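You operate a simulated robot arm through the tools that you are given. There is no shell and no other tool.

You run a simulated robot arm. Do the job below in one go: nothing can be reset, and whatever is moved stays where it is left.

Task
Wrap the 160 mm slim box from the steel plate at its printed width and speed, then stop the belt.
Fine: one pass, long side across the belt; it ends on the roller table.
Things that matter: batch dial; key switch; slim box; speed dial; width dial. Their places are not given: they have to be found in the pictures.

It is judged by the outcome, as a careful person would: the job done as asked, and still so three seconds after it is handed in. It fails if anything else is knocked over, pushed out of place, dropped, spilled or broken.

Robot
A 7-joint arm with a two-finger parallel gripper, fixed in place. Base frame: the origin is at the foot of the arm, x ahead of it, y to its left, z up; the work surface is at about z = 0.859. Lengths are in m, angles in degrees, forces in N, time in s.
Its first joint turns from -149.0 to 149.0 degrees. Payload 3.43 kg.
The tool frame sits at the grasp point between the pads (the TCP): z along the fingers, y along the line on which they close. The tips reach 0.03 m beyond it. The gripper opens to 0.094 m. The fingers are 0.028 m wide and 0.01 m thick; the gripper's body (0.05 by 0.096 m) begins 0.055 m behind the TCP.
Orientation is that of the tool frame in the base frame, as a unit quaternion [w, x, y, z]. With the fingers straight down and closing along the base's y, the tool's x points along the base's -x, its y along +y and its z along -z.

Tools
- The arm moves only by the tool jog_arm. Its argument "rows" is a list that holds one entry, the list of rows, each a list of 7 numbers: the opening, from 0 (shut) to 1 (fully open), then the shift along the tool's x, y, z in units of 300 mm (1.0 is 300 mm), then the turn, a rotation vector about the tool's x, y, z in units of 45 degrees (1.0 is 45 degrees). In form: [[[hand, tx, ty, tz, wx, wy, wz], ...]]. A call has 1 to 20 rows; each row is the pose to reach, as a shift and turn from the pose commanded when the call began, along the tool's axes at that moment. A call with a number of a shift or a turn outside -1 to 1 is refused whole. Rows are played at 5 a second. More than 0.05 m and 8.6 degrees between two rows, or a gripper value outside its range, and nothing of the call is played. A pose out of reach is approached as far as the arm can. The call stops where the force on the tool passes 40 N (or 10 N more than at its start, if that is more) or the arm is blocked; 0.2 s more then pass. Each finger travels about 0.045 m/s and halts on what it meets, pressing with about 39 N; the grip force reading is that of the motor and also rises with nothing between the fingers. The clock runs only during rows and for 0.2 s after the last one: add rows that repeat a pose to give the fingers time. The reply holds the time, the measured pose of the TCP, the force on the tool along the base axes, the opening and the grip force, in the units named above and with some noise, with the torque about the TCP (base axes, N m) and any sound that the robot's microphone picked up.
- Cameras (640 x 400 px; columns grow to the right, rows downward): "scene" is fixed at [0.4014, 0.5025, 1.4611]; the picture's right is [-0.36, -0.93, 0.00], its down [-0.64, 0.25, -0.73] and it looks along [0.68, -0.26, -0.68] (base axes); focal length 287 px, centre (320, 200). "wrist" rides on the gripper at [0.076, 0.014, -0.102] in the tool frame; the picture's right is [-0.18, 0.98, 0.00], its down [-0.75, -0.14, -0.64] and it looks along [-0.63, -0.12, 0.77] (tool axes); focal length 243 px, centre (320, 200).
- camera(camera): a new picture of that camera. The clock stands still meanwhile.
- pixel_to_xyz(camera, pixels): there is no depth. For up to 12 entries [column, row, z] of the newest picture of that camera ("zoom" is the newest enlarged one), the place [x, y] in the base frame at which the ray of that pixel passes the height z, good to about 0.002 m. The clock stands still meanwhile.
- close_up(camera, box): a new picture of the part [left, top, right, bottom] of that camera's present view, enlarged. The clock stands still meanwhile.
- close_job(): hands the job in; it is judged then, once.

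Open the gripper and draw the arm clear of the work before you hand the job in, unless the task says otherwise.

The tools are called by a JSON object that holds its "name" and its "arguments". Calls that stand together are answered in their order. jog_arm: Moves the arm, as the interface text tells. Its arguments: {"type":"object","properties":{"rows":{"type":"array","items":{"type":"array","items":{"type":"array","items":{"type":"number"}}}}},"required":["rows"]} The other tools are called the same way: camera (camera) takes a picture; pixel_to_xyz (camera, pixels) gives the place at which the rays of pixels pass given heights; close_up (camera, box) takes an enlarged picture of a part of a camera's view; close_job () hands the job in.

At the start:

```text
time: 0.0
tcp_pos: [0.9877, 0.0101, 1.153]
orientation: [0.0, 0.0, 1.0, 0.0]
contact_force: [0.7, 0.7, 0.4]
ft_torque: [-0.01, -0.02, 0.0]
grip_width: 0.0941
finger_force: 0.1
```

scene: 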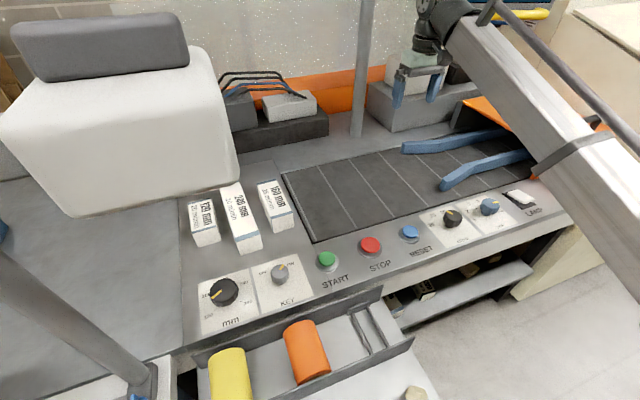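
wrist: 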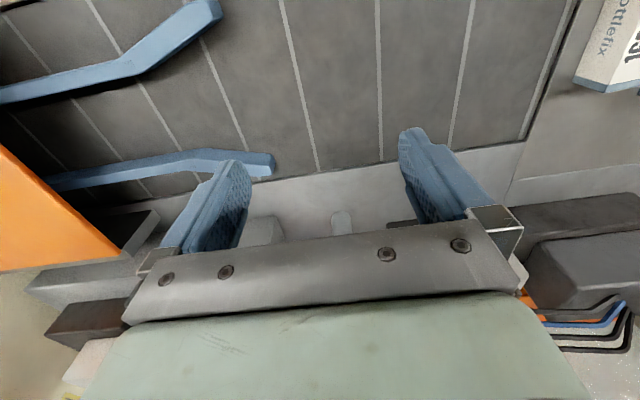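

The scene shows three slim boxes near (203,218), (240,218), (275,205) on a plate, dials at (222,290), (278,273), (452,218), (490,206), and buttons START/STOP/RESET. I take close-ups to read the labels.

{"name": "close_up", "arguments": {"camera": "scene", "box": [180, 165, 310, 255]}}

{"name": "close_up", "arguments": {"camera": "scene", "box": [190, 245, 310, 345]}}

{"name": "close_up", "arguments": {"camera": "scene", "box": [400, 180, 560, 270]}}

{"name": "close_up", "arguments": {"camera": "scene", "box": [300, 210, 450, 310]}}

```text
4.44 times, centred on (245, 210) of scene
```

zoom: 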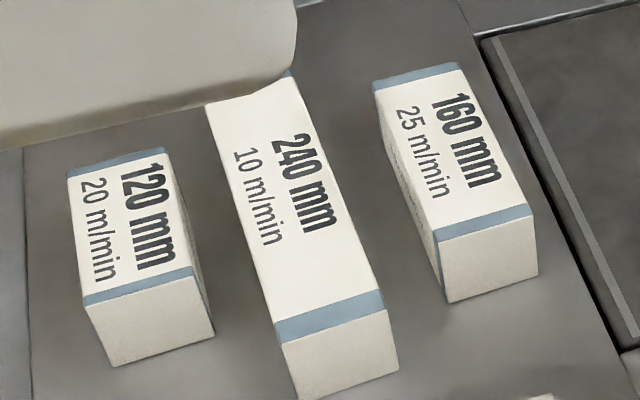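

```text
4.00 times, centred on (250, 295) of scene
```

zoom: 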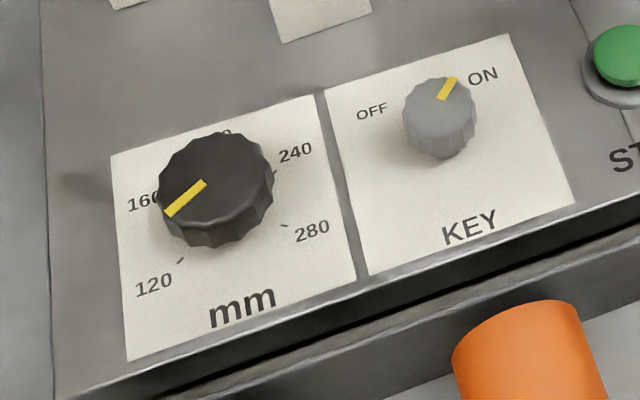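

```text
4.00 times, centred on (480, 225) of scene
```

zoom: 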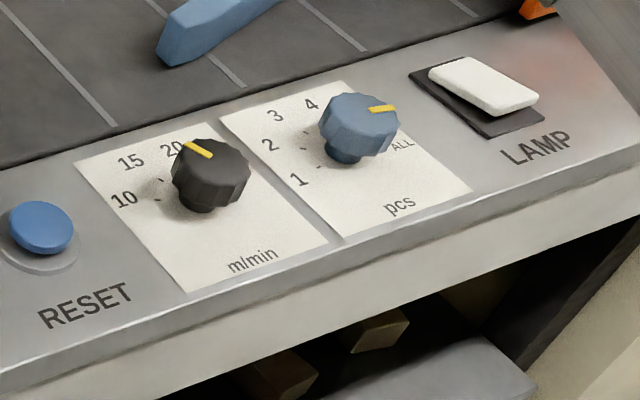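

```text
4.00 times, centred on (375, 260) of scene
```

zoom: 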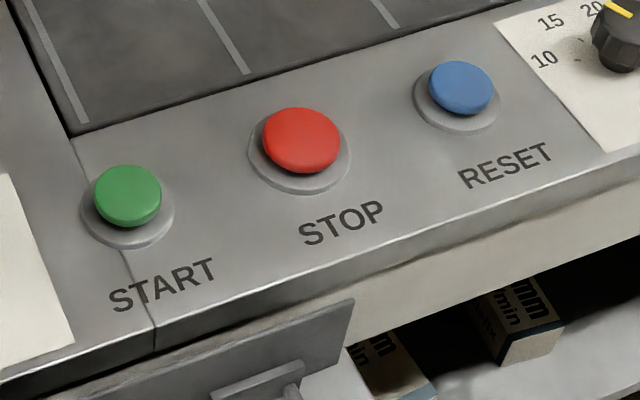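

The 160 mm box is at about (275,205) and reads 25 m/min; the width dial points between 120 and 160, the speed dial at about 20, and the batch dial near ALL. I look at the rest of the machine and map pixels on the work surface.

{"name": "close_up", "arguments": {"camera": "scene", "box": [380, 60, 640, 220]}}

{"name": "close_up", "arguments": {"camera": "scene", "box": [200, 50, 460, 210]}}

{"name": "pixel_to_xyz", "arguments": {"camera": "scene", "pixels": [[283, 172, 0.859], [313, 242, 0.859], [405, 150, 0.859], [443, 187, 0.859], [222, 292, 0.88], [278, 273, 0.88], [327, 260, 0.87], [371, 244, 0.87], [410, 232, 0.87], [452, 218, 0.88], [490, 206, 0.88], [520, 197, 0.87]]}}

{"name": "pixel_to_xyz", "arguments": {"camera": "scene", "pixels": [[257, 186, 0.89], [274, 180, 0.89], [294, 209, 0.89], [271, 217, 0.89], [297, 226, 0.859], [273, 233, 0.859], [0, 180, 0.859], [180, 200, 0.859], [180, 345, 0.859]]}}

```text
2.46 times, centred on (510, 140) of scene
```

zoom: 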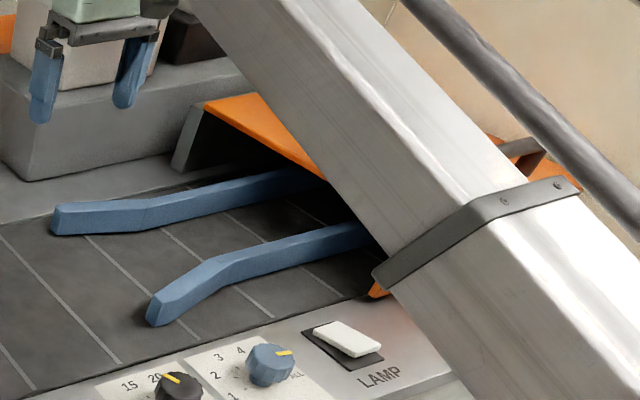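

```text
2.46 times, centred on (330, 130) of scene
```

zoom: 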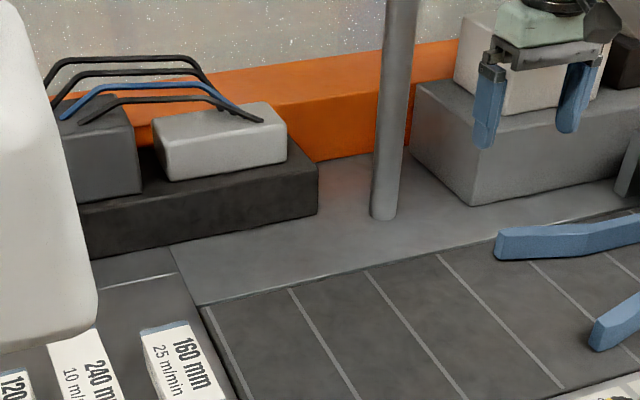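

```text
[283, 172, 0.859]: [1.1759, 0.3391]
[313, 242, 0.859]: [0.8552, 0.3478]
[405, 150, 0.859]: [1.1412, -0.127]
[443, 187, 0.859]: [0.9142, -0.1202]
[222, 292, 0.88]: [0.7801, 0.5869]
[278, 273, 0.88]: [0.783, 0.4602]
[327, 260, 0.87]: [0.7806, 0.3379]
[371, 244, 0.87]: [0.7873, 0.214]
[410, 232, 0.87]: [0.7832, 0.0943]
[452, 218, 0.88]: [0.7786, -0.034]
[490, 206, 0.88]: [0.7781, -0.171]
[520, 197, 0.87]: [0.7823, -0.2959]
```

```text
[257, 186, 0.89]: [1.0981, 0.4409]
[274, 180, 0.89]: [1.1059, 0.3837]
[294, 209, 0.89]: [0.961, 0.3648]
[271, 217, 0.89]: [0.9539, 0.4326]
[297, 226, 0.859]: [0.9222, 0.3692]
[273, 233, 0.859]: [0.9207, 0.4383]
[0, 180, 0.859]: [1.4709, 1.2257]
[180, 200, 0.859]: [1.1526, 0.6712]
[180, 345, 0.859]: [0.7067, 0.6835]
```

Mapping gives the panel controls all at x≈0.78 (width y≈0.59, key 0.46, START 0.34, STOP 0.21, RESET 0.09, speed −0.03, batch −0.17), and the belt running along −y into an orange tunnel. I draw the arm back at height to look at the panel with the wrist camera.

{"name": "jog_arm", "arguments": {"rows": [[[1, 0.11, 0.08, 0, 0, 0, 0], [1, 0.22, 0.16, 0, 0, 0, 0], [1, 0.33, 0.24, 0, 0, 0, 0], [1, 0.44, 0.32, 0, 0, 0, 0], [1, 0.55, 0.4, 0, 0, 0, 0], [1, 0.66, 0.48, 0, 0, 0, 0], [1, 0.77, 0.56, 0, 0, 0, 0], [1, 0.88, 0.64, 0, 0, 0, 0], [1, 0.88, 0.64, 0, 0, 0, 0]]]}}

{"name": "camera", "arguments": {"camera": "wrist"}}

{"name": "camera", "arguments": {"camera": "scene"}}

```text
time: 1.6
tcp_pos: [0.7712, 0.1687, 1.152]
orientation: [0.006, -0.002, 1.0, 0.001]
contact_force: [1.3, 0.0, -1.2]
ft_torque: [-0.11, 0.03, -0.05]
grip_width: 0.0937
finger_force: 0.1
stopped in row 7: the force on the tool passed its limit at 40 N (the readings are from after the stop); the commanded pose is now the measured one
```

```text
taken
```

wrist: 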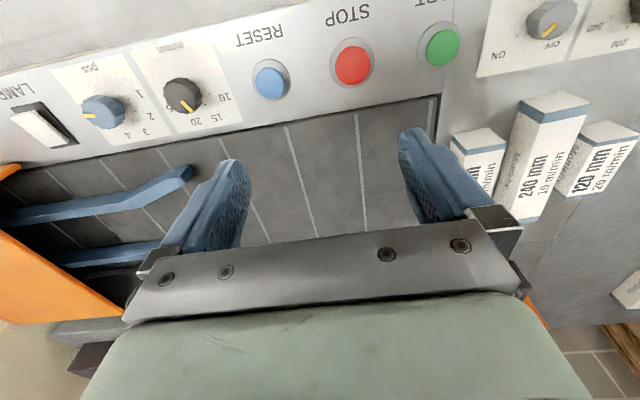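

```text
taken
```

scene: 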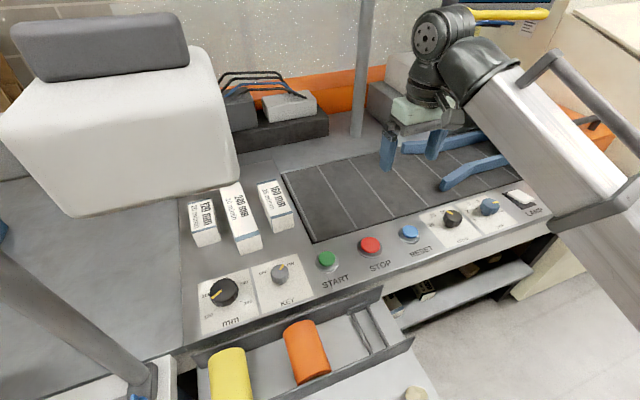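

The move halted at row 7 on a force spike with nothing visible near the tool and the force back to ~1 N, so I will move more gently. The wrist view shows the knobs at (103,110), (183,95), (552,18); I enlarge these.

{"name": "close_up", "arguments": {"camera": "wrist", "box": [40, 40, 240, 165]}}

{"name": "close_up", "arguments": {"camera": "wrist", "box": [460, 0, 640, 112]}}

{"name": "close_up", "arguments": {"camera": "scene", "box": [250, 250, 310, 288]}}

{"name": "close_up", "arguments": {"camera": "scene", "box": [425, 190, 525, 252]}}

```text
3.20 times, centred on (140, 102) of wrist
```

zoom: 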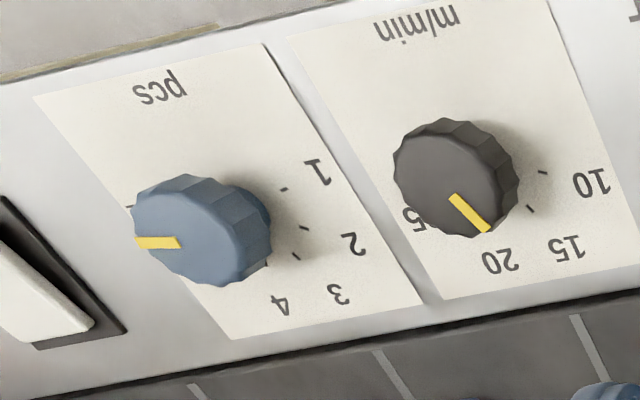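

```text
3.56 times, centred on (550, 56) of wrist
```

zoom: 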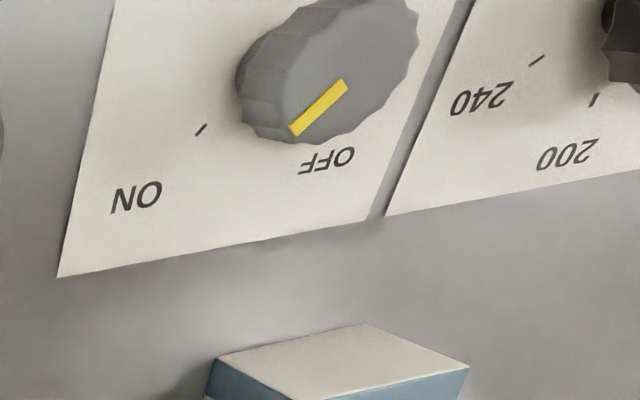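

```text
10.53 times, centred on (280, 269) of scene
```

zoom: 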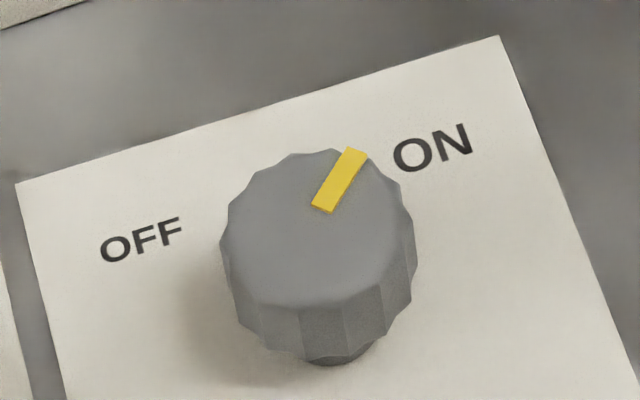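

```text
6.40 times, centred on (475, 221) of scene
```

zoom: 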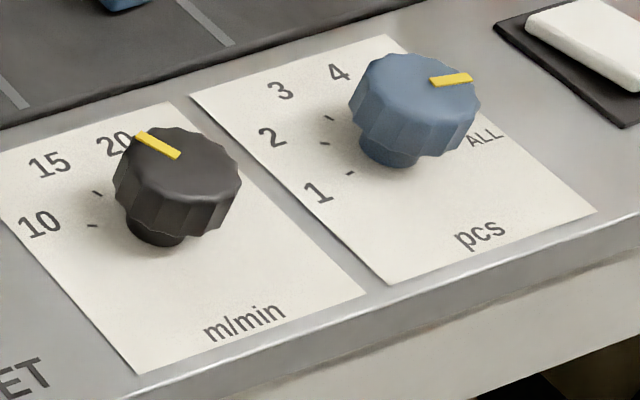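

I measure the key knob: pointer ends in the scene zoom, plus labels, at candidate heights.

{"name": "close_up", "arguments": {"camera": "scene", "box": [250, 250, 310, 288]}}

{"name": "pixel_to_xyz", "arguments": {"camera": "zoom", "pixels": [[355, 150, 0.9], [322, 212, 0.9], [355, 150, 0.91], [322, 212, 0.91], [140, 241, 0.86], [432, 147, 0.86], [335, 362, 0.86], [318, 225, 0.9], [318, 225, 0.91], [18, 185, 0.86], [498, 37, 0.86]]}}

{"name": "close_up", "arguments": {"camera": "wrist", "box": [460, 0, 640, 112]}}

{"name": "pixel_to_xyz", "arguments": {"camera": "zoom", "pixels": [[293, 133, 0.9], [345, 82, 0.9], [293, 133, 0.91], [345, 82, 0.91], [135, 197, 0.86], [327, 160, 0.86], [200, 130, 0.86], [340, 60, 0.9], [340, 60, 0.91], [57, 277, 0.86], [366, 217, 0.86]]}}

```text
10.53 times, centred on (280, 269) of scene
```

zoom: 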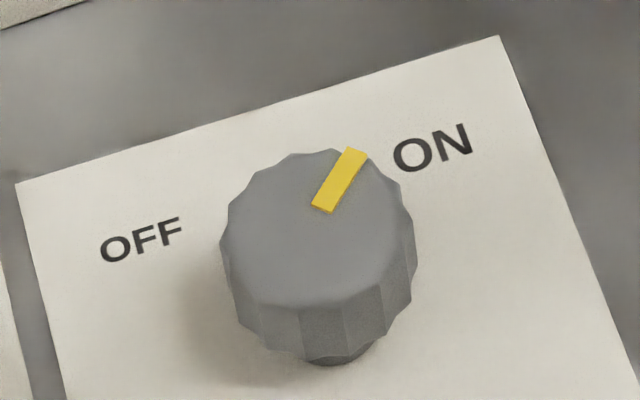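

```text
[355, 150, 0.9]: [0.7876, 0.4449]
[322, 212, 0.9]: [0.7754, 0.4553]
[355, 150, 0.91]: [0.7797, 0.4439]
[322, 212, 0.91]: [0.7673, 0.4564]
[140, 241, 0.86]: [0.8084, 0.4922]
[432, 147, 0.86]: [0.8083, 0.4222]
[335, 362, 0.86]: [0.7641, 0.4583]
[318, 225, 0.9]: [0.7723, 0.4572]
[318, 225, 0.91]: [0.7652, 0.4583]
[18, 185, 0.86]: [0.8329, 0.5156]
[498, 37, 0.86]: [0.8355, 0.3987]
```

```text
3.56 times, centred on (550, 56) of wrist
```

zoom: 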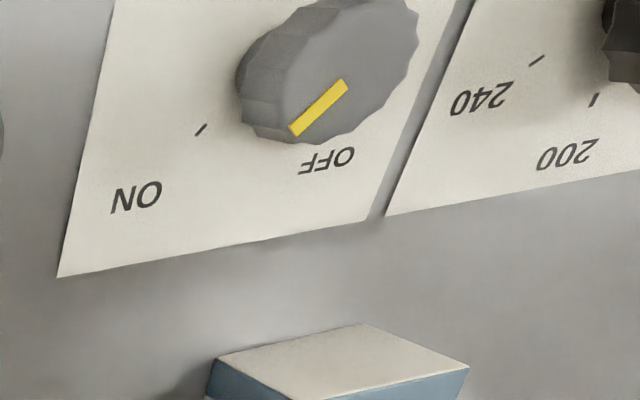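

```text
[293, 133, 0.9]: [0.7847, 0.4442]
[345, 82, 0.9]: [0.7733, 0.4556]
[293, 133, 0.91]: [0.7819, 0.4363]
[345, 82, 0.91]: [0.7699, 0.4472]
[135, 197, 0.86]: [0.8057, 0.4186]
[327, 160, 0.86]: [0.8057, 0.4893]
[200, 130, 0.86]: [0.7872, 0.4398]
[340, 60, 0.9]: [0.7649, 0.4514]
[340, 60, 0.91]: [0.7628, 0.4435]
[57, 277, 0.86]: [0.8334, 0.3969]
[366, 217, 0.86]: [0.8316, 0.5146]
```

The key pointer runs from (0.774,0.456) to (0.786,0.4445), i.e. 45° toward the ON tick, so the key is already ON and stays untouched. Now I measure the speed and batch dials in both views.

{"name": "close_up", "arguments": {"camera": "wrist", "box": [40, 40, 240, 165]}}

{"name": "pixel_to_xyz", "arguments": {"camera": "zoom", "pixels": [[488, 231, 0.9], [453, 196, 0.9], [592, 184, 0.86], [567, 249, 0.86], [501, 262, 0.86], [412, 218, 0.86], [543, 172, 0.86], [531, 210, 0.86], [455, 178, 0.9], [455, 300, 0.86], [622, 263, 0.86]]}}

{"name": "pixel_to_xyz", "arguments": {"camera": "zoom", "pixels": [[136, 243, 0.9], [180, 242, 0.9], [318, 170, 0.86], [353, 243, 0.86], [339, 294, 0.86], [281, 306, 0.86], [284, 190, 0.86], [304, 228, 0.86], [295, 257, 0.86], [131, 208, 0.86], [234, 340, 0.86], [422, 306, 0.86]]}}

{"name": "close_up", "arguments": {"camera": "scene", "box": [425, 190, 525, 252]}}

{"name": "pixel_to_xyz", "arguments": {"camera": "zoom", "pixels": [[137, 136, 0.9], [178, 155, 0.9], [40, 223, 0.86], [51, 165, 0.86], [113, 145, 0.86], [92, 225, 0.86], [97, 193, 0.86]]}}

{"name": "pixel_to_xyz", "arguments": {"camera": "zoom", "pixels": [[471, 77, 0.9], [433, 81, 0.9], [318, 193, 0.86], [271, 137, 0.86], [281, 91, 0.86], [339, 72, 0.86], [482, 137, 0.86], [349, 173, 0.86], [324, 143, 0.86], [330, 118, 0.86]]}}

```text
3.20 times, centred on (140, 102) of wrist
```

zoom: 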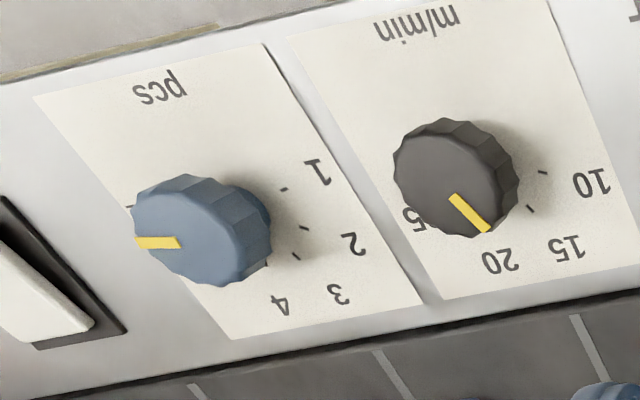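

```text
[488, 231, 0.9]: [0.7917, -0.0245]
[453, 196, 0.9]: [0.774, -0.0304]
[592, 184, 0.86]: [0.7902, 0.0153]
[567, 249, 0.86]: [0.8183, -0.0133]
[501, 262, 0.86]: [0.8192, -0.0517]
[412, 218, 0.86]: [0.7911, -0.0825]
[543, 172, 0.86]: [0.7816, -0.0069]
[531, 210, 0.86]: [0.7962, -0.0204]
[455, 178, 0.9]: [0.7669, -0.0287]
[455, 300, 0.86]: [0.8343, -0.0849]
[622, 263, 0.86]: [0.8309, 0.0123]
```

```text
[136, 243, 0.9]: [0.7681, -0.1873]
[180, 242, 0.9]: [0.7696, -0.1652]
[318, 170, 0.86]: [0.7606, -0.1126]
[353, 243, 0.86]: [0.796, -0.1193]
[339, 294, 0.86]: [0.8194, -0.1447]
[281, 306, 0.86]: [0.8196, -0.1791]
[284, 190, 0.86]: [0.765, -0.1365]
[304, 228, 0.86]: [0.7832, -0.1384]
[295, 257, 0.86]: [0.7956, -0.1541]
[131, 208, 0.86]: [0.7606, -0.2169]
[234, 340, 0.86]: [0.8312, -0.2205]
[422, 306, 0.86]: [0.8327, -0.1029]
```

```text
6.40 times, centred on (475, 221) of scene
```

zoom: 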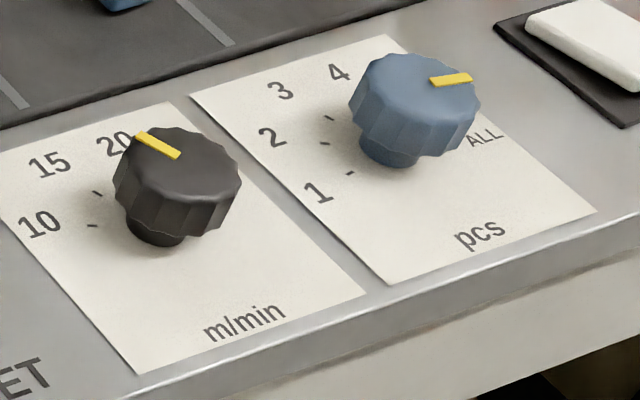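

```text
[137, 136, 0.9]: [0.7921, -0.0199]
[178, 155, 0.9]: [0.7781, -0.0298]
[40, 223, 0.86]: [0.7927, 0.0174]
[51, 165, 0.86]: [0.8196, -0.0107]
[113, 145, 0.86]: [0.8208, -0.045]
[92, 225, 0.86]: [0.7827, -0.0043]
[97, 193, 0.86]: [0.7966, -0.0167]
```

```text
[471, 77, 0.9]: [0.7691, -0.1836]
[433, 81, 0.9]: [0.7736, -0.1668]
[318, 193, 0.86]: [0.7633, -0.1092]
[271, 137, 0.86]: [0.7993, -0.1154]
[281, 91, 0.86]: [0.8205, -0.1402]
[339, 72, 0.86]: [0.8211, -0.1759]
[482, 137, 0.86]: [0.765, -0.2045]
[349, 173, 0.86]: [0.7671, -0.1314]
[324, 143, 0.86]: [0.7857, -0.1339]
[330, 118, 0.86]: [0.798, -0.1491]
```

The speed pointer lies about +22° from +x, which is the 15 mark (labels 10/15/20/25 at +67/+22/−22/−67° around (0.770,−0.032)); the batch pointer at about −99° is ALL. Now I measure the width dial in the scene view.

{"name": "close_up", "arguments": {"camera": "scene", "box": [192, 262, 272, 332]}}

```text
5.71 times, centred on (232, 297) of scene
```

zoom: 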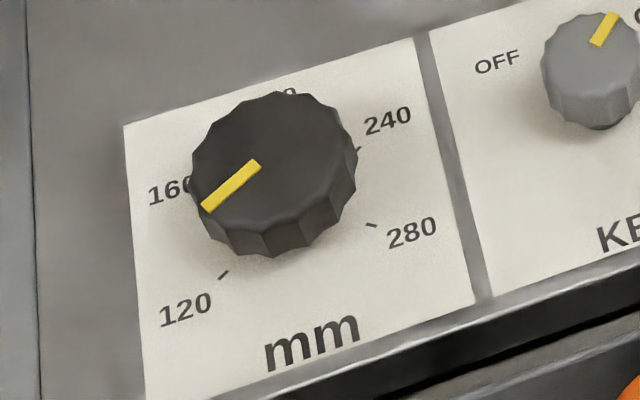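

The width pointer in this zoom goes from (258,165) to (206,205), toward the lower left; I map it and the labels 120 (185,309), 160 (170,189), 240 (388,120), 280 (412,232).

{"name": "pixel_to_xyz", "arguments": {"camera": "zoom", "pixels": [[206, 206, 0.9], [257, 165, 0.9], [206, 206, 0.91], [257, 165, 0.91], [185, 309, 0.86], [170, 189, 0.86], [289, 94, 0.86], [388, 120, 0.86], [412, 232, 0.86], [223, 274, 0.86], [371, 225, 0.86]]}}

{"name": "pixel_to_xyz", "arguments": {"camera": "zoom", "pixels": [[190, 170, 0.9], [275, 91, 0.9], [356, 160, 0.9], [270, 230, 0.9], [190, 170, 0.91], [275, 91, 0.91], [356, 160, 0.91], [270, 230, 0.91], [125, 125, 0.86], [412, 37, 0.86]]}}

```text
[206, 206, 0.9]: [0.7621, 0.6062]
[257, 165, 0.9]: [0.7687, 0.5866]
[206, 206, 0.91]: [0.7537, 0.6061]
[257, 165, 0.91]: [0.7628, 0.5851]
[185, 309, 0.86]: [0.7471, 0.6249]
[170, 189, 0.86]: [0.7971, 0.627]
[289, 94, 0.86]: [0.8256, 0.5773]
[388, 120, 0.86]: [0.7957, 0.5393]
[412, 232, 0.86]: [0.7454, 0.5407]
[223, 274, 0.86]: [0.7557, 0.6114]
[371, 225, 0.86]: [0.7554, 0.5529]
```

```text
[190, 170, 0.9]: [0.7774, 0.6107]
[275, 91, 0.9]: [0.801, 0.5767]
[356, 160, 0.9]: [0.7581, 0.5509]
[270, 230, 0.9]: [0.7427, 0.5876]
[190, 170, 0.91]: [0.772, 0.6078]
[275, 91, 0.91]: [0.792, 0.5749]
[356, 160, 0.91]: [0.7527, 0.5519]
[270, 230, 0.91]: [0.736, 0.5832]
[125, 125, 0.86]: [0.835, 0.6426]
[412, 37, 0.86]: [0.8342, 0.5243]
```

The width dial centre is ≈(0.770,0.583), marks 120/160/200/240/280 at 120/60/0/−60/−120°, and its pointer is at about 110° (near 120), so it needs roughly −50°. I move slowly left to view the left dials, plate and white machine with the wrist camera.

{"name": "jog_arm", "arguments": {"rows": [[[1, 0.01, 0.04, 0, 0, 0.015, 0.005], [1, 0.03, 0.1, 0, 0, 0.015, 0.005], [1, 0.05, 0.17, 0, 0, 0.015, 0.005], [1, 0.07, 0.25, 0, 0, 0.015, 0.005], [1, 0.09, 0.33, 0, 0, 0.015, 0.005], [1, 0.11, 0.41, 0, 0, 0.015, 0.005], [1, 0.13, 0.49, 0, 0, 0.015, 0.005], [1, 0.15, 0.57, 0, 0, 0.015, 0.005], [1, 0.17, 0.65, 0, 0, 0.015, 0.005], [1, 0.19, 0.73, 0, 0, 0.015, 0.005], [1, 0.21, 0.81, 0, 0, 0.015, 0.005], [1, 0.22, 0.87, 0, 0, 0.015, 0.005], [1, 0.23, 0.91, 0, 0, 0.015, 0.005], [1, 0.23, 0.93, 0, 0, 0.015, 0.005], [1, 0.23, 0.93, 0, 0, 0.015, 0.005]]]}}

{"name": "camera", "arguments": {"camera": "wrist"}}

{"name": "camera", "arguments": {"camera": "scene"}}

```text
time: 4.8
tcp_pos: [0.7005, 0.448, 1.1518]
orientation: [-0.001, 0.001, 1.0, -0.001]
contact_force: [0.7, -0.4, -0.5]
ft_torque: [-0.01, 0.03, -0.01]
grip_width: 0.0942
finger_force: 0.1
```

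```text
taken
```

wrist: 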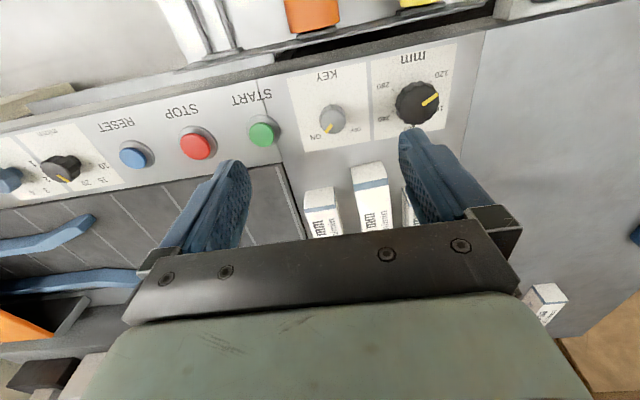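

```text
taken
```

scene: 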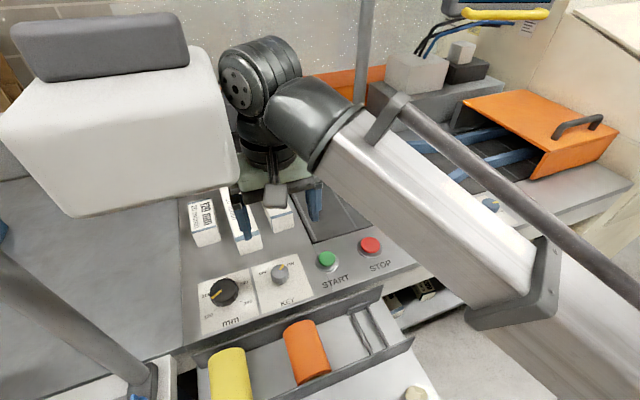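

The wrist view shows the table left of the dials clear, yet the scene shows a big white block at (110,130) that must hang or stand somewhere between; I turn the wrist 45° to look left and locate it before working there.

{"name": "jog_arm", "arguments": {"rows": [[[1, 0, 0, 0, 0, 0, -0.05], [1, 0, 0, 0, 0, 0, -0.15], [1, 0, 0, 0, 0, 0, -0.25], [1, 0, 0, 0, 0, 0, -0.35], [1, 0, 0, 0, 0, 0, -0.45], [1, 0, 0, 0, 0, 0, -0.55], [1, 0, 0, 0, 0, 0, -0.65], [1, 0, 0, 0, 0, 0, -0.75], [1, 0, 0, 0, 0, 0, -0.85], [1, 0, 0, 0, 0, 0, -0.95], [1, 0, 0, 0, 0, 0, -1.0], [1, 0, 0, 0, 0, 0, -1.0]]]}}

{"name": "camera", "arguments": {"camera": "wrist"}}

{"name": "camera", "arguments": {"camera": "scene"}}

```text
time: 7.4
tcp_pos: [0.7001, 0.4485, 1.1523]
orientation: [0.001, -0.382, 0.924, 0.0]
contact_force: [4.2, 9.3, -15.3]
ft_torque: [-0.68, -0.67, -0.55]
grip_width: 0.0942
finger_force: 0.0
```

```text
taken
```

wrist: 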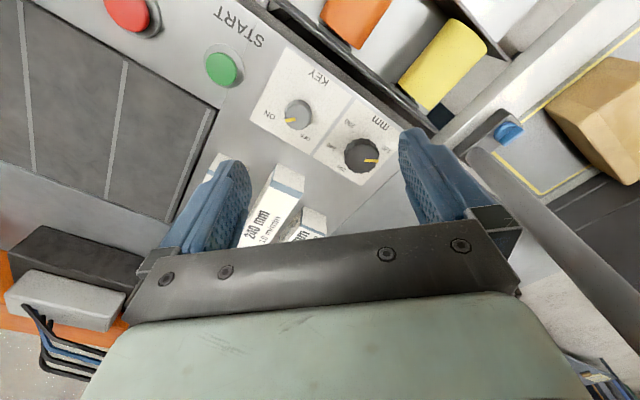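

```text
taken
```

scene: 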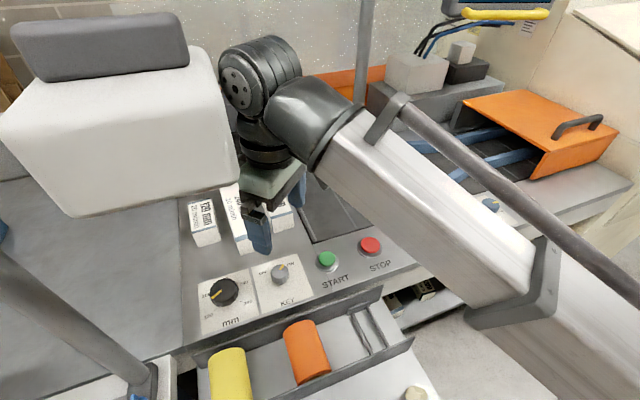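

The force now reads (4, 9, −15) N and the wrist view shows a grey post from (480,140) to (640,350) with a whitish mass at (570,320), so the hand may be touching the post-mounted block. I turn back the same way at once and check the force.

{"name": "jog_arm", "arguments": {"rows": [[[1, 0, 0, 0, 0, 0, 0.05], [1, 0, 0, 0, 0, 0, 0.12], [1, 0, 0, 0, 0, 0, 0.2], [1, 0, 0, 0, 0, 0, 0.2]]]}}

{"name": "close_up", "arguments": {"camera": "wrist", "box": [440, 80, 640, 400]}}

```text
time: 8.4
tcp_pos: [0.701, 0.4482, 1.1522]
orientation: [-0.001, -0.307, 0.952, 0.0]
contact_force: [-1.1, -0.3, 0.0]
ft_torque: [-0.01, 0.0, -0.02]
grip_width: 0.094
finger_force: 0.0
```

```text
1.25 times, centred on (540, 240) of wrist
```

zoom: 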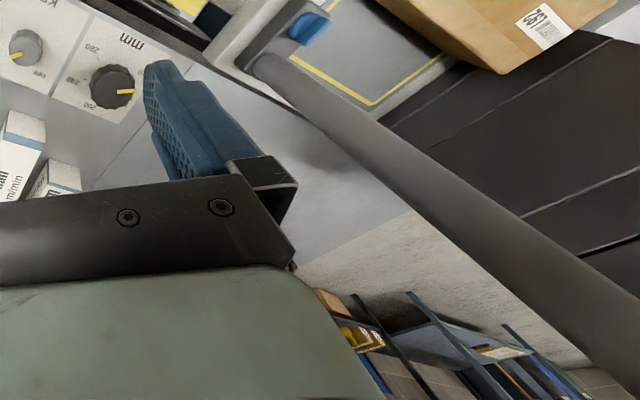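

Back at 35° the force is zero again. I zoom on the white block in the scene to understand where it stands relative to the arm, and map the post's foot.

{"name": "close_up", "arguments": {"camera": "scene", "box": [0, 0, 320, 260]}}

{"name": "close_up", "arguments": {"camera": "scene", "box": [0, 230, 270, 400]}}

{"name": "camera", "arguments": {"camera": "wrist"}}

{"name": "pixel_to_xyz", "arguments": {"camera": "wrist", "pixels": [[470, 150, 0.86], [480, 130, 0.86], [600, 300, 0.86], [600, 300, 0.5]]}}

```text
1.54 times, centred on (160, 130) of scene
```

zoom: 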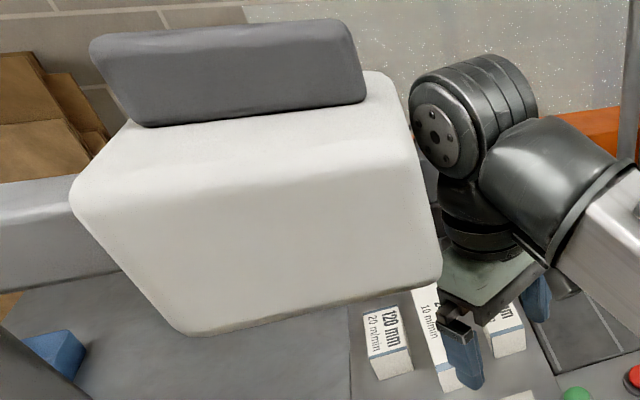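

```text
2.35 times, centred on (135, 315) of scene
```

zoom: 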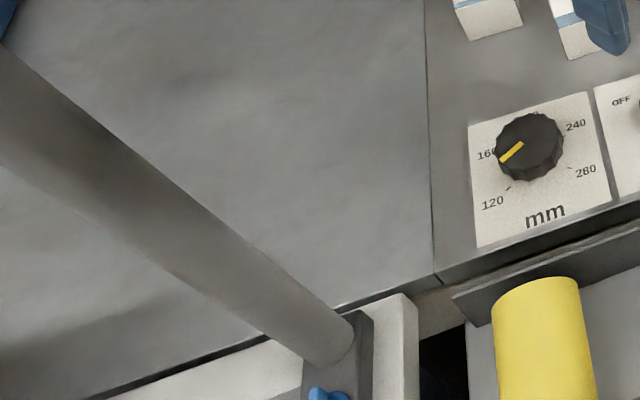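

```text
taken
```

wrist: 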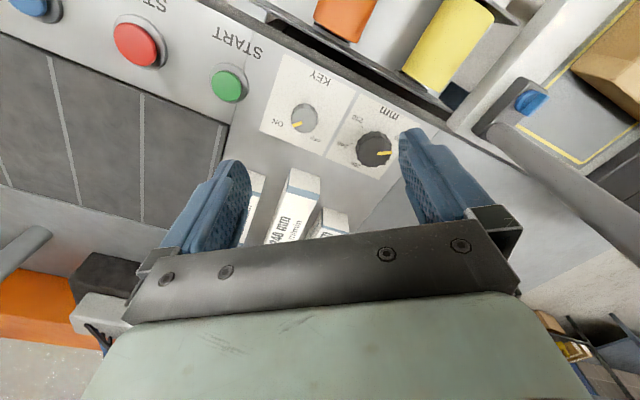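

```text
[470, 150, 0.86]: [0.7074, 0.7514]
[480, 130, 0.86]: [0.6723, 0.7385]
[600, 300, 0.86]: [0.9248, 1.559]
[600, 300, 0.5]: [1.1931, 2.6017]
```

The post foot is at about (0.69,0.745) and the block's depth is still unclear, so I withdraw to the right (y≈0.15) and tilt the hand 30° outward to look left at it from a safe distance.

{"name": "jog_arm", "arguments": {"rows": [[[1, 0.02, -0.03, -0.01, 0, 0, 0], [1, 0.05, -0.09, -0.02, 0, 0, 0], [1, 0.09, -0.15, -0.03, 0, 0, 0], [1, 0.13, -0.22, -0.04, 0, 0, 0], [1, 0.17, -0.29, -0.05, 0, 0, 0], [1, 0.22, -0.36, -0.06, 0, -0.04, 0], [1, 0.26, -0.43, -0.08, 0, -0.1, 0], [1, 0.31, -0.5, -0.1, 0, -0.18, 0], [1, 0.35, -0.57, -0.12, 0, -0.26, 0], [1, 0.4, -0.64, -0.13, 0, -0.34, 0], [1, 0.44, -0.71, -0.14, 0, -0.42, 0], [1, 0.48, -0.77, -0.15, 0, -0.5, 0], [1, 0.51, -0.82, -0.16, 0, -0.57, 0], [1, 0.525, -0.84, -0.16, 0, -0.63, 0], [1, 0.525, -0.84, -0.16, 0, -0.66, 0], [1, 0.525, -0.84, -0.16, 0, -0.66, 0]]]}}

{"name": "camera", "arguments": {"camera": "wrist"}}

{"name": "camera", "arguments": {"camera": "scene"}}

```text
time: 9.0
tcp_pos: [0.7063, 0.42, 1.1581]
orientation: [0.004, -0.306, 0.952, 0.002]
contact_force: [2.9, -0.3, -3.1]
ft_torque: [0.26, 0.14, 0.23]
grip_width: 0.0941
finger_force: 0.0
stopped in row 3: the force on the tool passed its limit at 48 N (the readings are from after the stop); the commanded pose is now the measured one
```

```text
taken
```

wrist: 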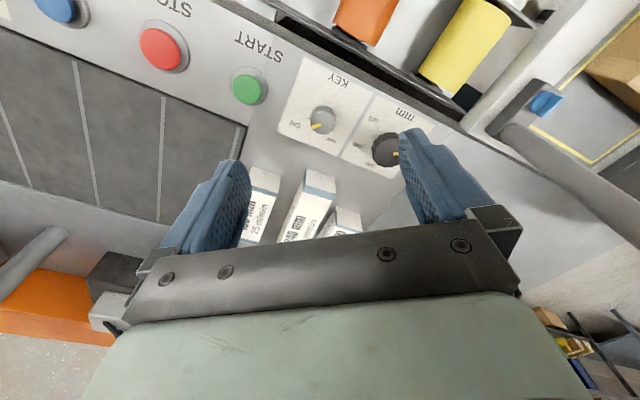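

```text
taken
```

scene: 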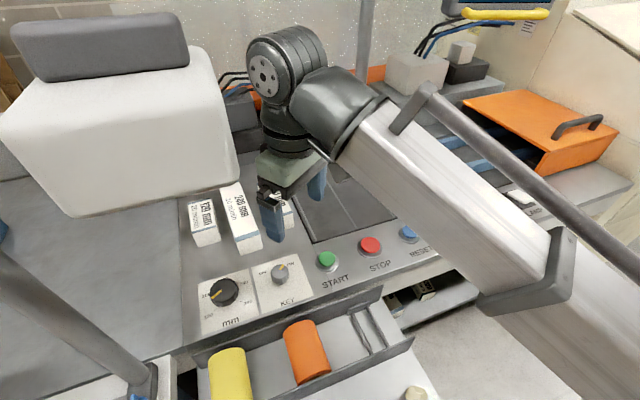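

The call stopped at row 3 with a momentary 48 N but settled near 3 N and the picture shows free space around the hand, so it looks like motion jerk. I try again with much gentler steps and watch the force.

{"name": "jog_arm", "arguments": {"rows": [[[1, 0.005, -0.01, 0, 0, 0, 0], [1, 0.015, -0.025, 0, 0, 0, 0], [1, 0.03, -0.05, 0, 0, 0, 0], [1, 0.05, -0.08, 0, 0, 0, 0], [1, 0.07, -0.11, 0, 0, 0, 0], [1, 0.09, -0.14, 0, 0, 0, 0], [1, 0.11, -0.17, 0, 0, 0, 0], [1, 0.13, -0.2, 0, 0, 0, 0], [1, 0.15, -0.23, 0, 0, 0, 0], [1, 0.165, -0.255, 0, 0, 0, 0], [1, 0.175, -0.27, 0, 0, 0, 0], [1, 0.18, -0.28, 0, 0, 0, 0], [1, 0.18, -0.28, 0, 0, 0, 0]]]}}

{"name": "camera", "arguments": {"camera": "scene"}}

```text
time: 9.9
tcp_pos: [0.7099, 0.4012, 1.158]
orientation: [0.007, -0.305, 0.952, 0.002]
contact_force: [3.5, 0.0, -6.7]
ft_torque: [0.11, 0.02, 0.07]
grip_width: 0.0939
finger_force: 0.2
stopped in row 4: the force on the tool passed its limit at 43 N (the readings are from after the stop); the commanded pose is now the measured one
```

```text
taken
```

scene: 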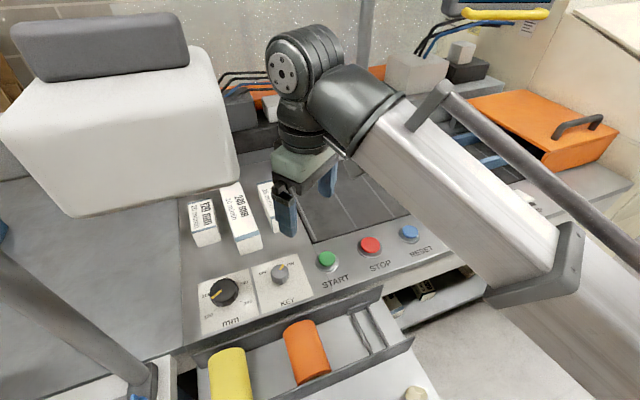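

The tool is pushed down and outward (3.5,0,−6.7 N) with nothing near the fingers, which fits the wrist camera rubbing my own forearm at this short reach and height. I move outward and lower to open that angle, and check the force.

{"name": "jog_arm", "arguments": {"rows": [[[1, -0.02, 0, 0.02, 0, 0, 0], [1, -0.05, -0.005, 0.05, 0, 0, 0], [1, -0.08, -0.01, 0.08, 0, 0, 0], [1, -0.11, -0.01, 0.11, 0, 0, 0], [1, -0.14, -0.015, 0.14, 0, 0, 0], [1, -0.17, -0.02, 0.17, 0, 0, 0], [1, -0.19, -0.02, 0.19, 0, 0, 0], [1, -0.2, -0.02, 0.2, 0, 0, 0], [1, -0.2, -0.02, 0.2, 0, 0, 0]]]}}

```text
time: 11.9
tcp_pos: [0.7618, 0.4312, 1.0989]
orientation: [0.005, -0.304, 0.953, 0.002]
contact_force: [0.3, -0.2, 0.2]
ft_torque: [0.03, -0.01, 0.02]
grip_width: 0.0939
finger_force: 0.0
```

Force is back to zero at (0.762,0.431,1.099). I tilt the hand outward about 25° while moving 6 cm outward, to look left and up for the white block.

{"name": "jog_arm", "arguments": {"rows": [[[1, -0.02, 0, 0, 0, -0.03, 0], [1, -0.05, 0, 0, 0, -0.08, 0], [1, -0.08, 0, 0, 0, -0.14, 0], [1, -0.11, 0, 0, 0, -0.2, 0], [1, -0.14, 0, 0, 0, -0.27, 0], [1, -0.17, 0, 0, 0, -0.34, 0], [1, -0.19, 0, 0, 0, -0.41, 0], [1, -0.2, 0, 0, 0, -0.48, 0], [1, -0.2, 0, 0, 0, -0.53, 0], [1, -0.2, 0, 0, 0, -0.55, 0], [1, -0.2, 0, 0, 0, -0.55, 0]]]}}

{"name": "camera", "arguments": {"camera": "wrist"}}

{"name": "camera", "arguments": {"camera": "scene"}}

```text
time: 14.3
tcp_pos: [0.8106, 0.4645, 1.0978]
orientation: [0.21, -0.297, 0.929, 0.067]
contact_force: [0.2, 0.5, 0.0]
ft_torque: [-0.02, -0.02, -0.01]
grip_width: 0.0942
finger_force: 0.1
```

```text
taken
```

wrist: 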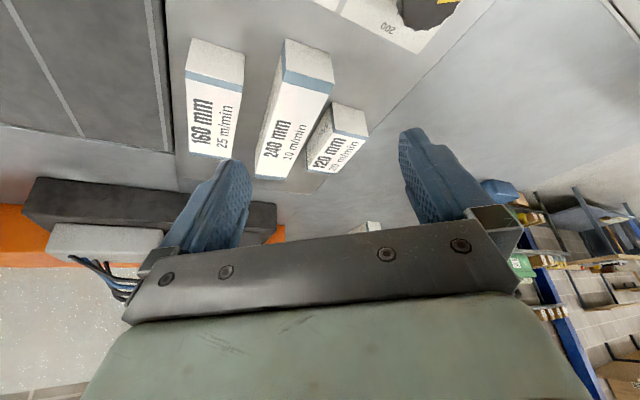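

```text
taken
```

scene: 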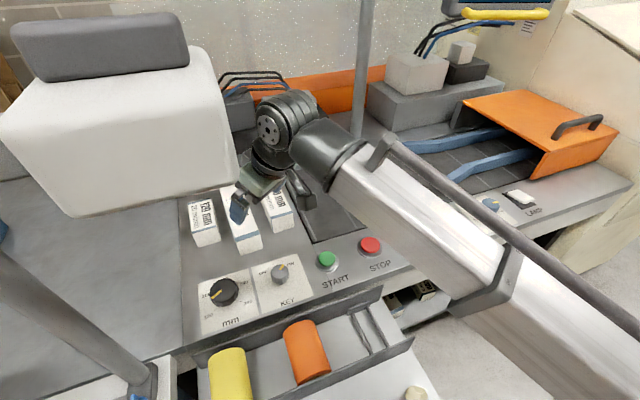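

No block shows anywhere left of the hand up to the camera's horizon, so it must hang above z≈1.16 close to the scene camera. I go to the right and turn the wrist a further 45° left so the lower-right image corner looks back and up at it.

{"name": "jog_arm", "arguments": {"rows": [[[1, 0.01, -0.03, -0.005, -0.02, 0, -0.04], [1, 0.025, -0.08, -0.01, -0.05, 0, -0.1], [1, 0.04, -0.14, -0.02, -0.08, 0, -0.17], [1, 0.06, -0.2, -0.03, -0.12, 0, -0.25], [1, 0.075, -0.26, -0.035, -0.155, 0, -0.325], [1, 0.09, -0.32, -0.045, -0.19, 0, -0.4], [1, 0.105, -0.38, -0.05, -0.225, 0, -0.475], [1, 0.125, -0.44, -0.06, -0.26, 0, -0.55], [1, 0.14, -0.5, -0.065, -0.295, 0, -0.62], [1, 0.155, -0.56, -0.075, -0.33, 0, -0.69], [1, 0.17, -0.61, -0.08, -0.365, 0, -0.765], [1, 0.185, -0.65, -0.087, -0.39, 0, -0.82], [1, 0.195, -0.69, -0.092, -0.415, 0, -0.87], [1, 0.203, -0.718, -0.096, -0.43, 0, -0.9], [1, 0.203, -0.718, -0.096, -0.43, 0, -0.9]]]}}

{"name": "camera", "arguments": {"camera": "wrist"}}

{"name": "camera", "arguments": {"camera": "scene"}}

```text
time: 17.5
tcp_pos: [0.8794, 0.2513, 1.0989]
orientation: [0.168, -0.629, 0.745, 0.143]
contact_force: [-0.7, 0.0, 0.0]
ft_torque: [-0.02, 0.0, 0.05]
grip_width: 0.0938
finger_force: 0.2
```

```text
taken
```

wrist: 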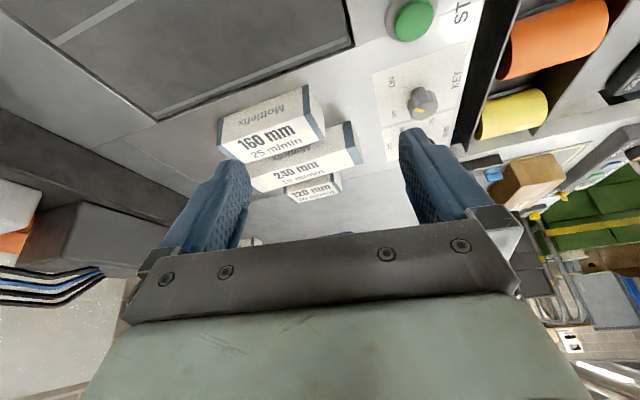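

```text
taken
```

scene: 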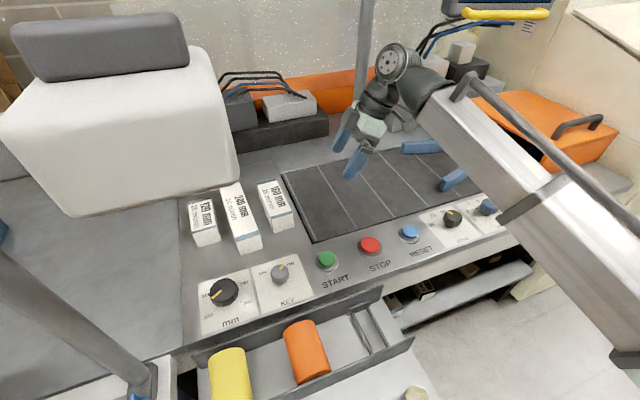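

The lower-right corner shows distant racks and a bright bar near (610,375); I enlarge that corner to see whether it is the block.

{"name": "close_up", "arguments": {"camera": "wrist", "box": [480, 200, 640, 400]}}

```text
2.00 times, centred on (560, 300) of wrist
```

zoom: 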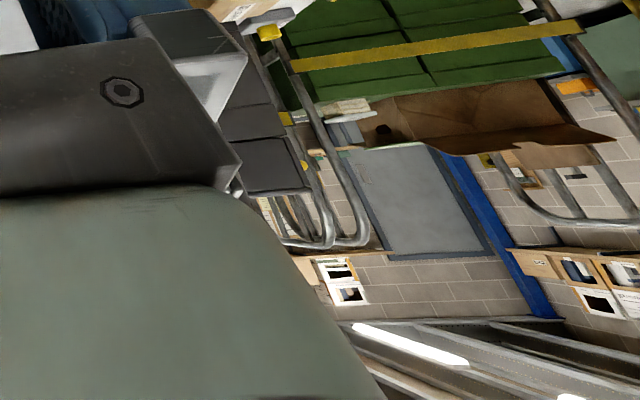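

The enlarged view evidently renders beyond the normal frame, so I use edge strips to widen the scene view left, right and up, and the wrist view downward.

{"name": "close_up", "arguments": {"camera": "scene", "box": [0, 0, 20, 400]}}

{"name": "close_up", "arguments": {"camera": "scene", "box": [620, 0, 640, 400]}}

{"name": "close_up", "arguments": {"camera": "scene", "box": [0, 380, 640, 400]}}

{"name": "close_up", "arguments": {"camera": "wrist", "box": [620, 0, 640, 400]}}

{"name": "close_up", "arguments": {"camera": "wrist", "box": [0, 380, 640, 400]}}

```text
1.00 times, centred on (10, 200) of scene (not enlarged: the box is as wide or as high as the picture)
```

zoom: 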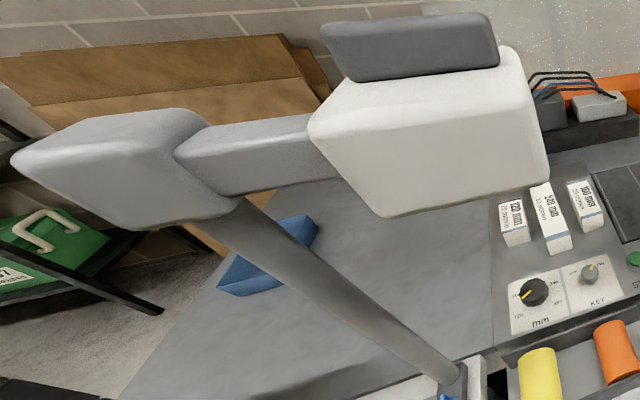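

```text
1.00 times, centred on (630, 200) of scene (not enlarged: the box is as wide or as high as the picture)
```

zoom: 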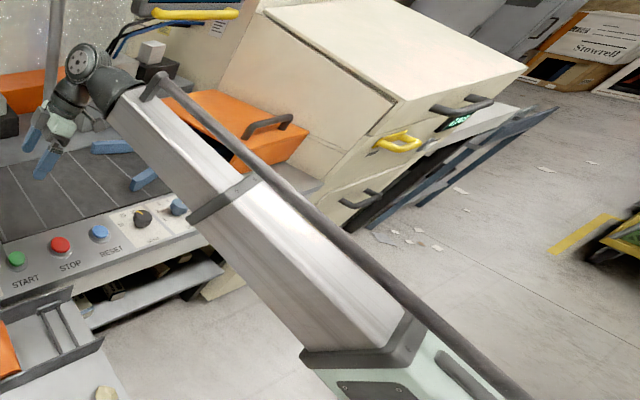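

```text
1.00 times, centred on (320, 390) of scene (not enlarged: the box is as wide or as high as the picture)
```

zoom: 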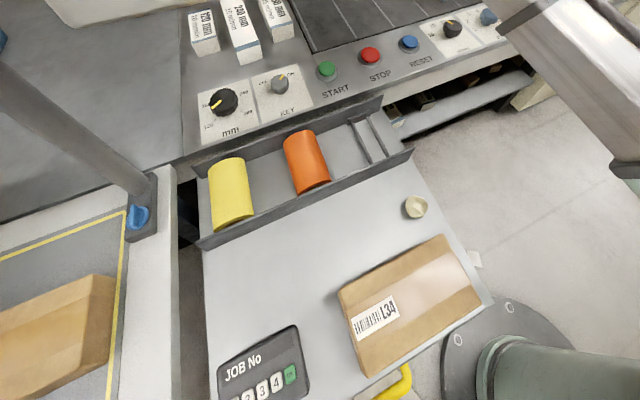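

```text
1.00 times, centred on (630, 200) of wrist (not enlarged: the box is as wide or as high as the picture)
```

zoom: 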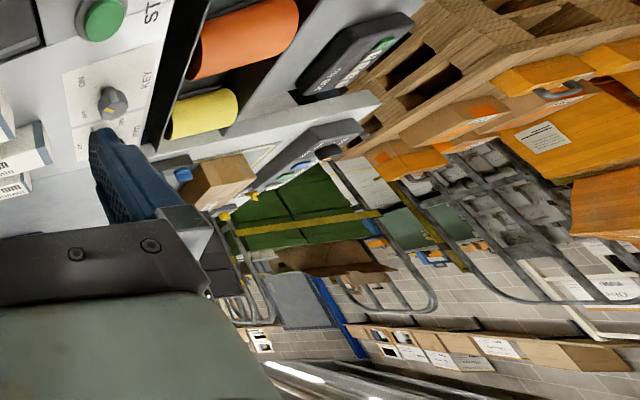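

```text
1.00 times, centred on (320, 390) of wrist (not enlarged: the box is as wide or as high as the picture)
```

zoom: 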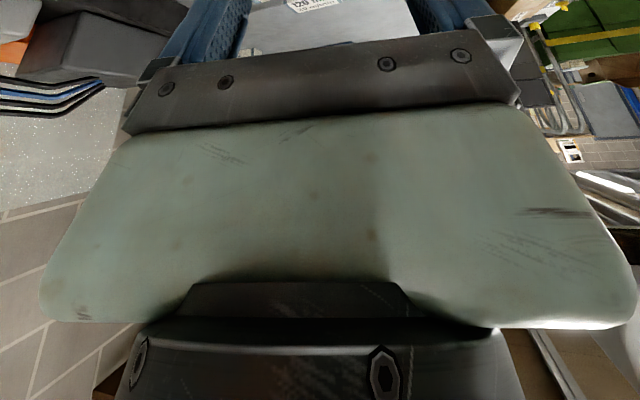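

The wide views show the white block is the head of an overhead unit carried by an arm from the post at (0.69,0.745), its underside estimated near z≈1.24 over the width dial. I tilt the wrist further to look up at its underside and measure its height.

{"name": "jog_arm", "arguments": {"rows": [[[1, 0, 0, 0, 0, -0.03, 0], [1, 0, 0, 0, 0, -0.08, 0], [1, 0, 0, 0, 0, -0.14, 0], [1, 0, 0, 0, 0, -0.2, 0], [1, 0, 0, 0, 0, -0.26, 0], [1, 0, 0, 0, 0, -0.32, 0], [1, 0, 0, 0, 0, -0.38, 0], [1, 0, 0, 0, 0, -0.44, 0], [1, 0, 0, 0, 0, -0.5, 0], [1, 0, 0, 0, 0, -0.54, 0], [1, 0, 0, 0, 0, -0.56, 0], [1, 0, 0, 0, 0, -0.56, 0]]]}}

{"name": "close_up", "arguments": {"camera": "wrist", "box": [620, 0, 640, 400]}}

{"name": "camera", "arguments": {"camera": "scene"}}

```text
time: 20.1
tcp_pos: [0.881, 0.2525, 1.0983]
orientation: [0.326, -0.582, 0.691, 0.277]
contact_force: [-0.6, -0.5, -0.8]
ft_torque: [-0.03, 0.01, 0.02]
grip_width: 0.094
finger_force: 0.1
```

```text
1.00 times, centred on (630, 200) of wrist (not enlarged: the box is as wide or as high as the picture)
```

zoom: 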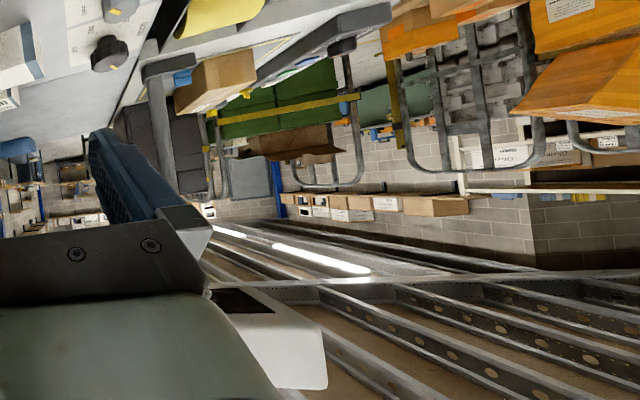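

```text
taken
```

scene: 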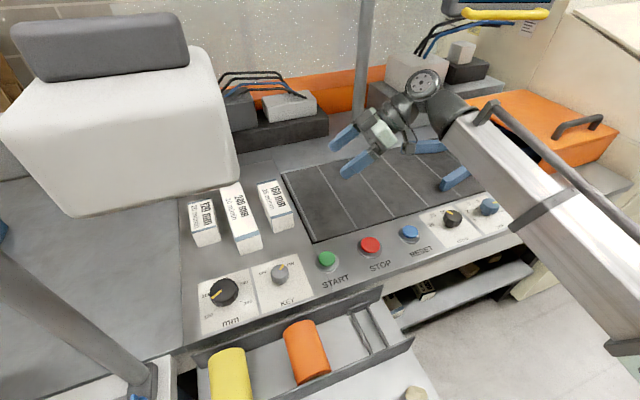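

The block's corner shows at strip (320,330), which triangulates with the scene ray to about (0.604, 0.50, 1.304). I zoom on it to get its full outline.

{"name": "close_up", "arguments": {"camera": "wrist", "box": [480, 200, 640, 400]}}

{"name": "close_up", "arguments": {"camera": "wrist", "box": [560, 340, 640, 400]}}

```text
2.00 times, centred on (560, 300) of wrist
```

zoom: 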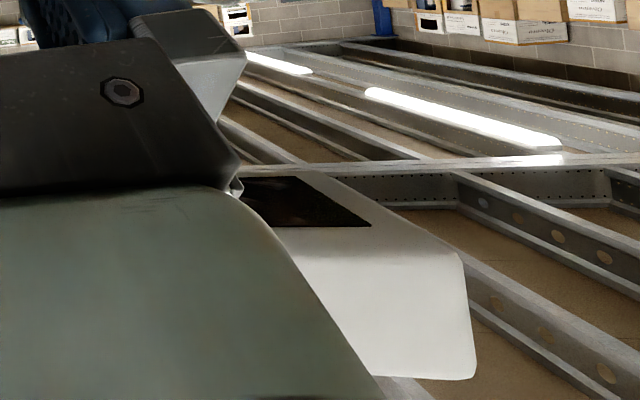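

```text
6.67 times, centred on (600, 370) of wrist
```

zoom: 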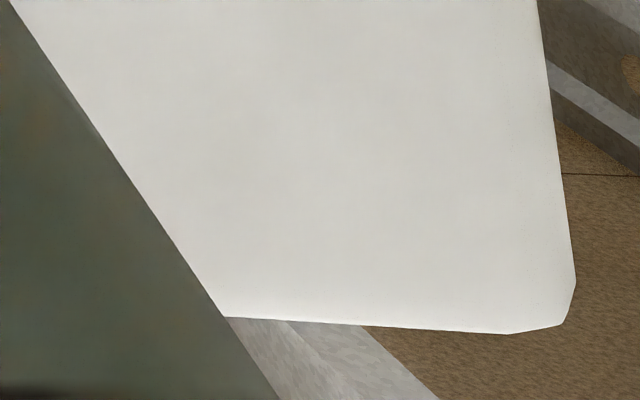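

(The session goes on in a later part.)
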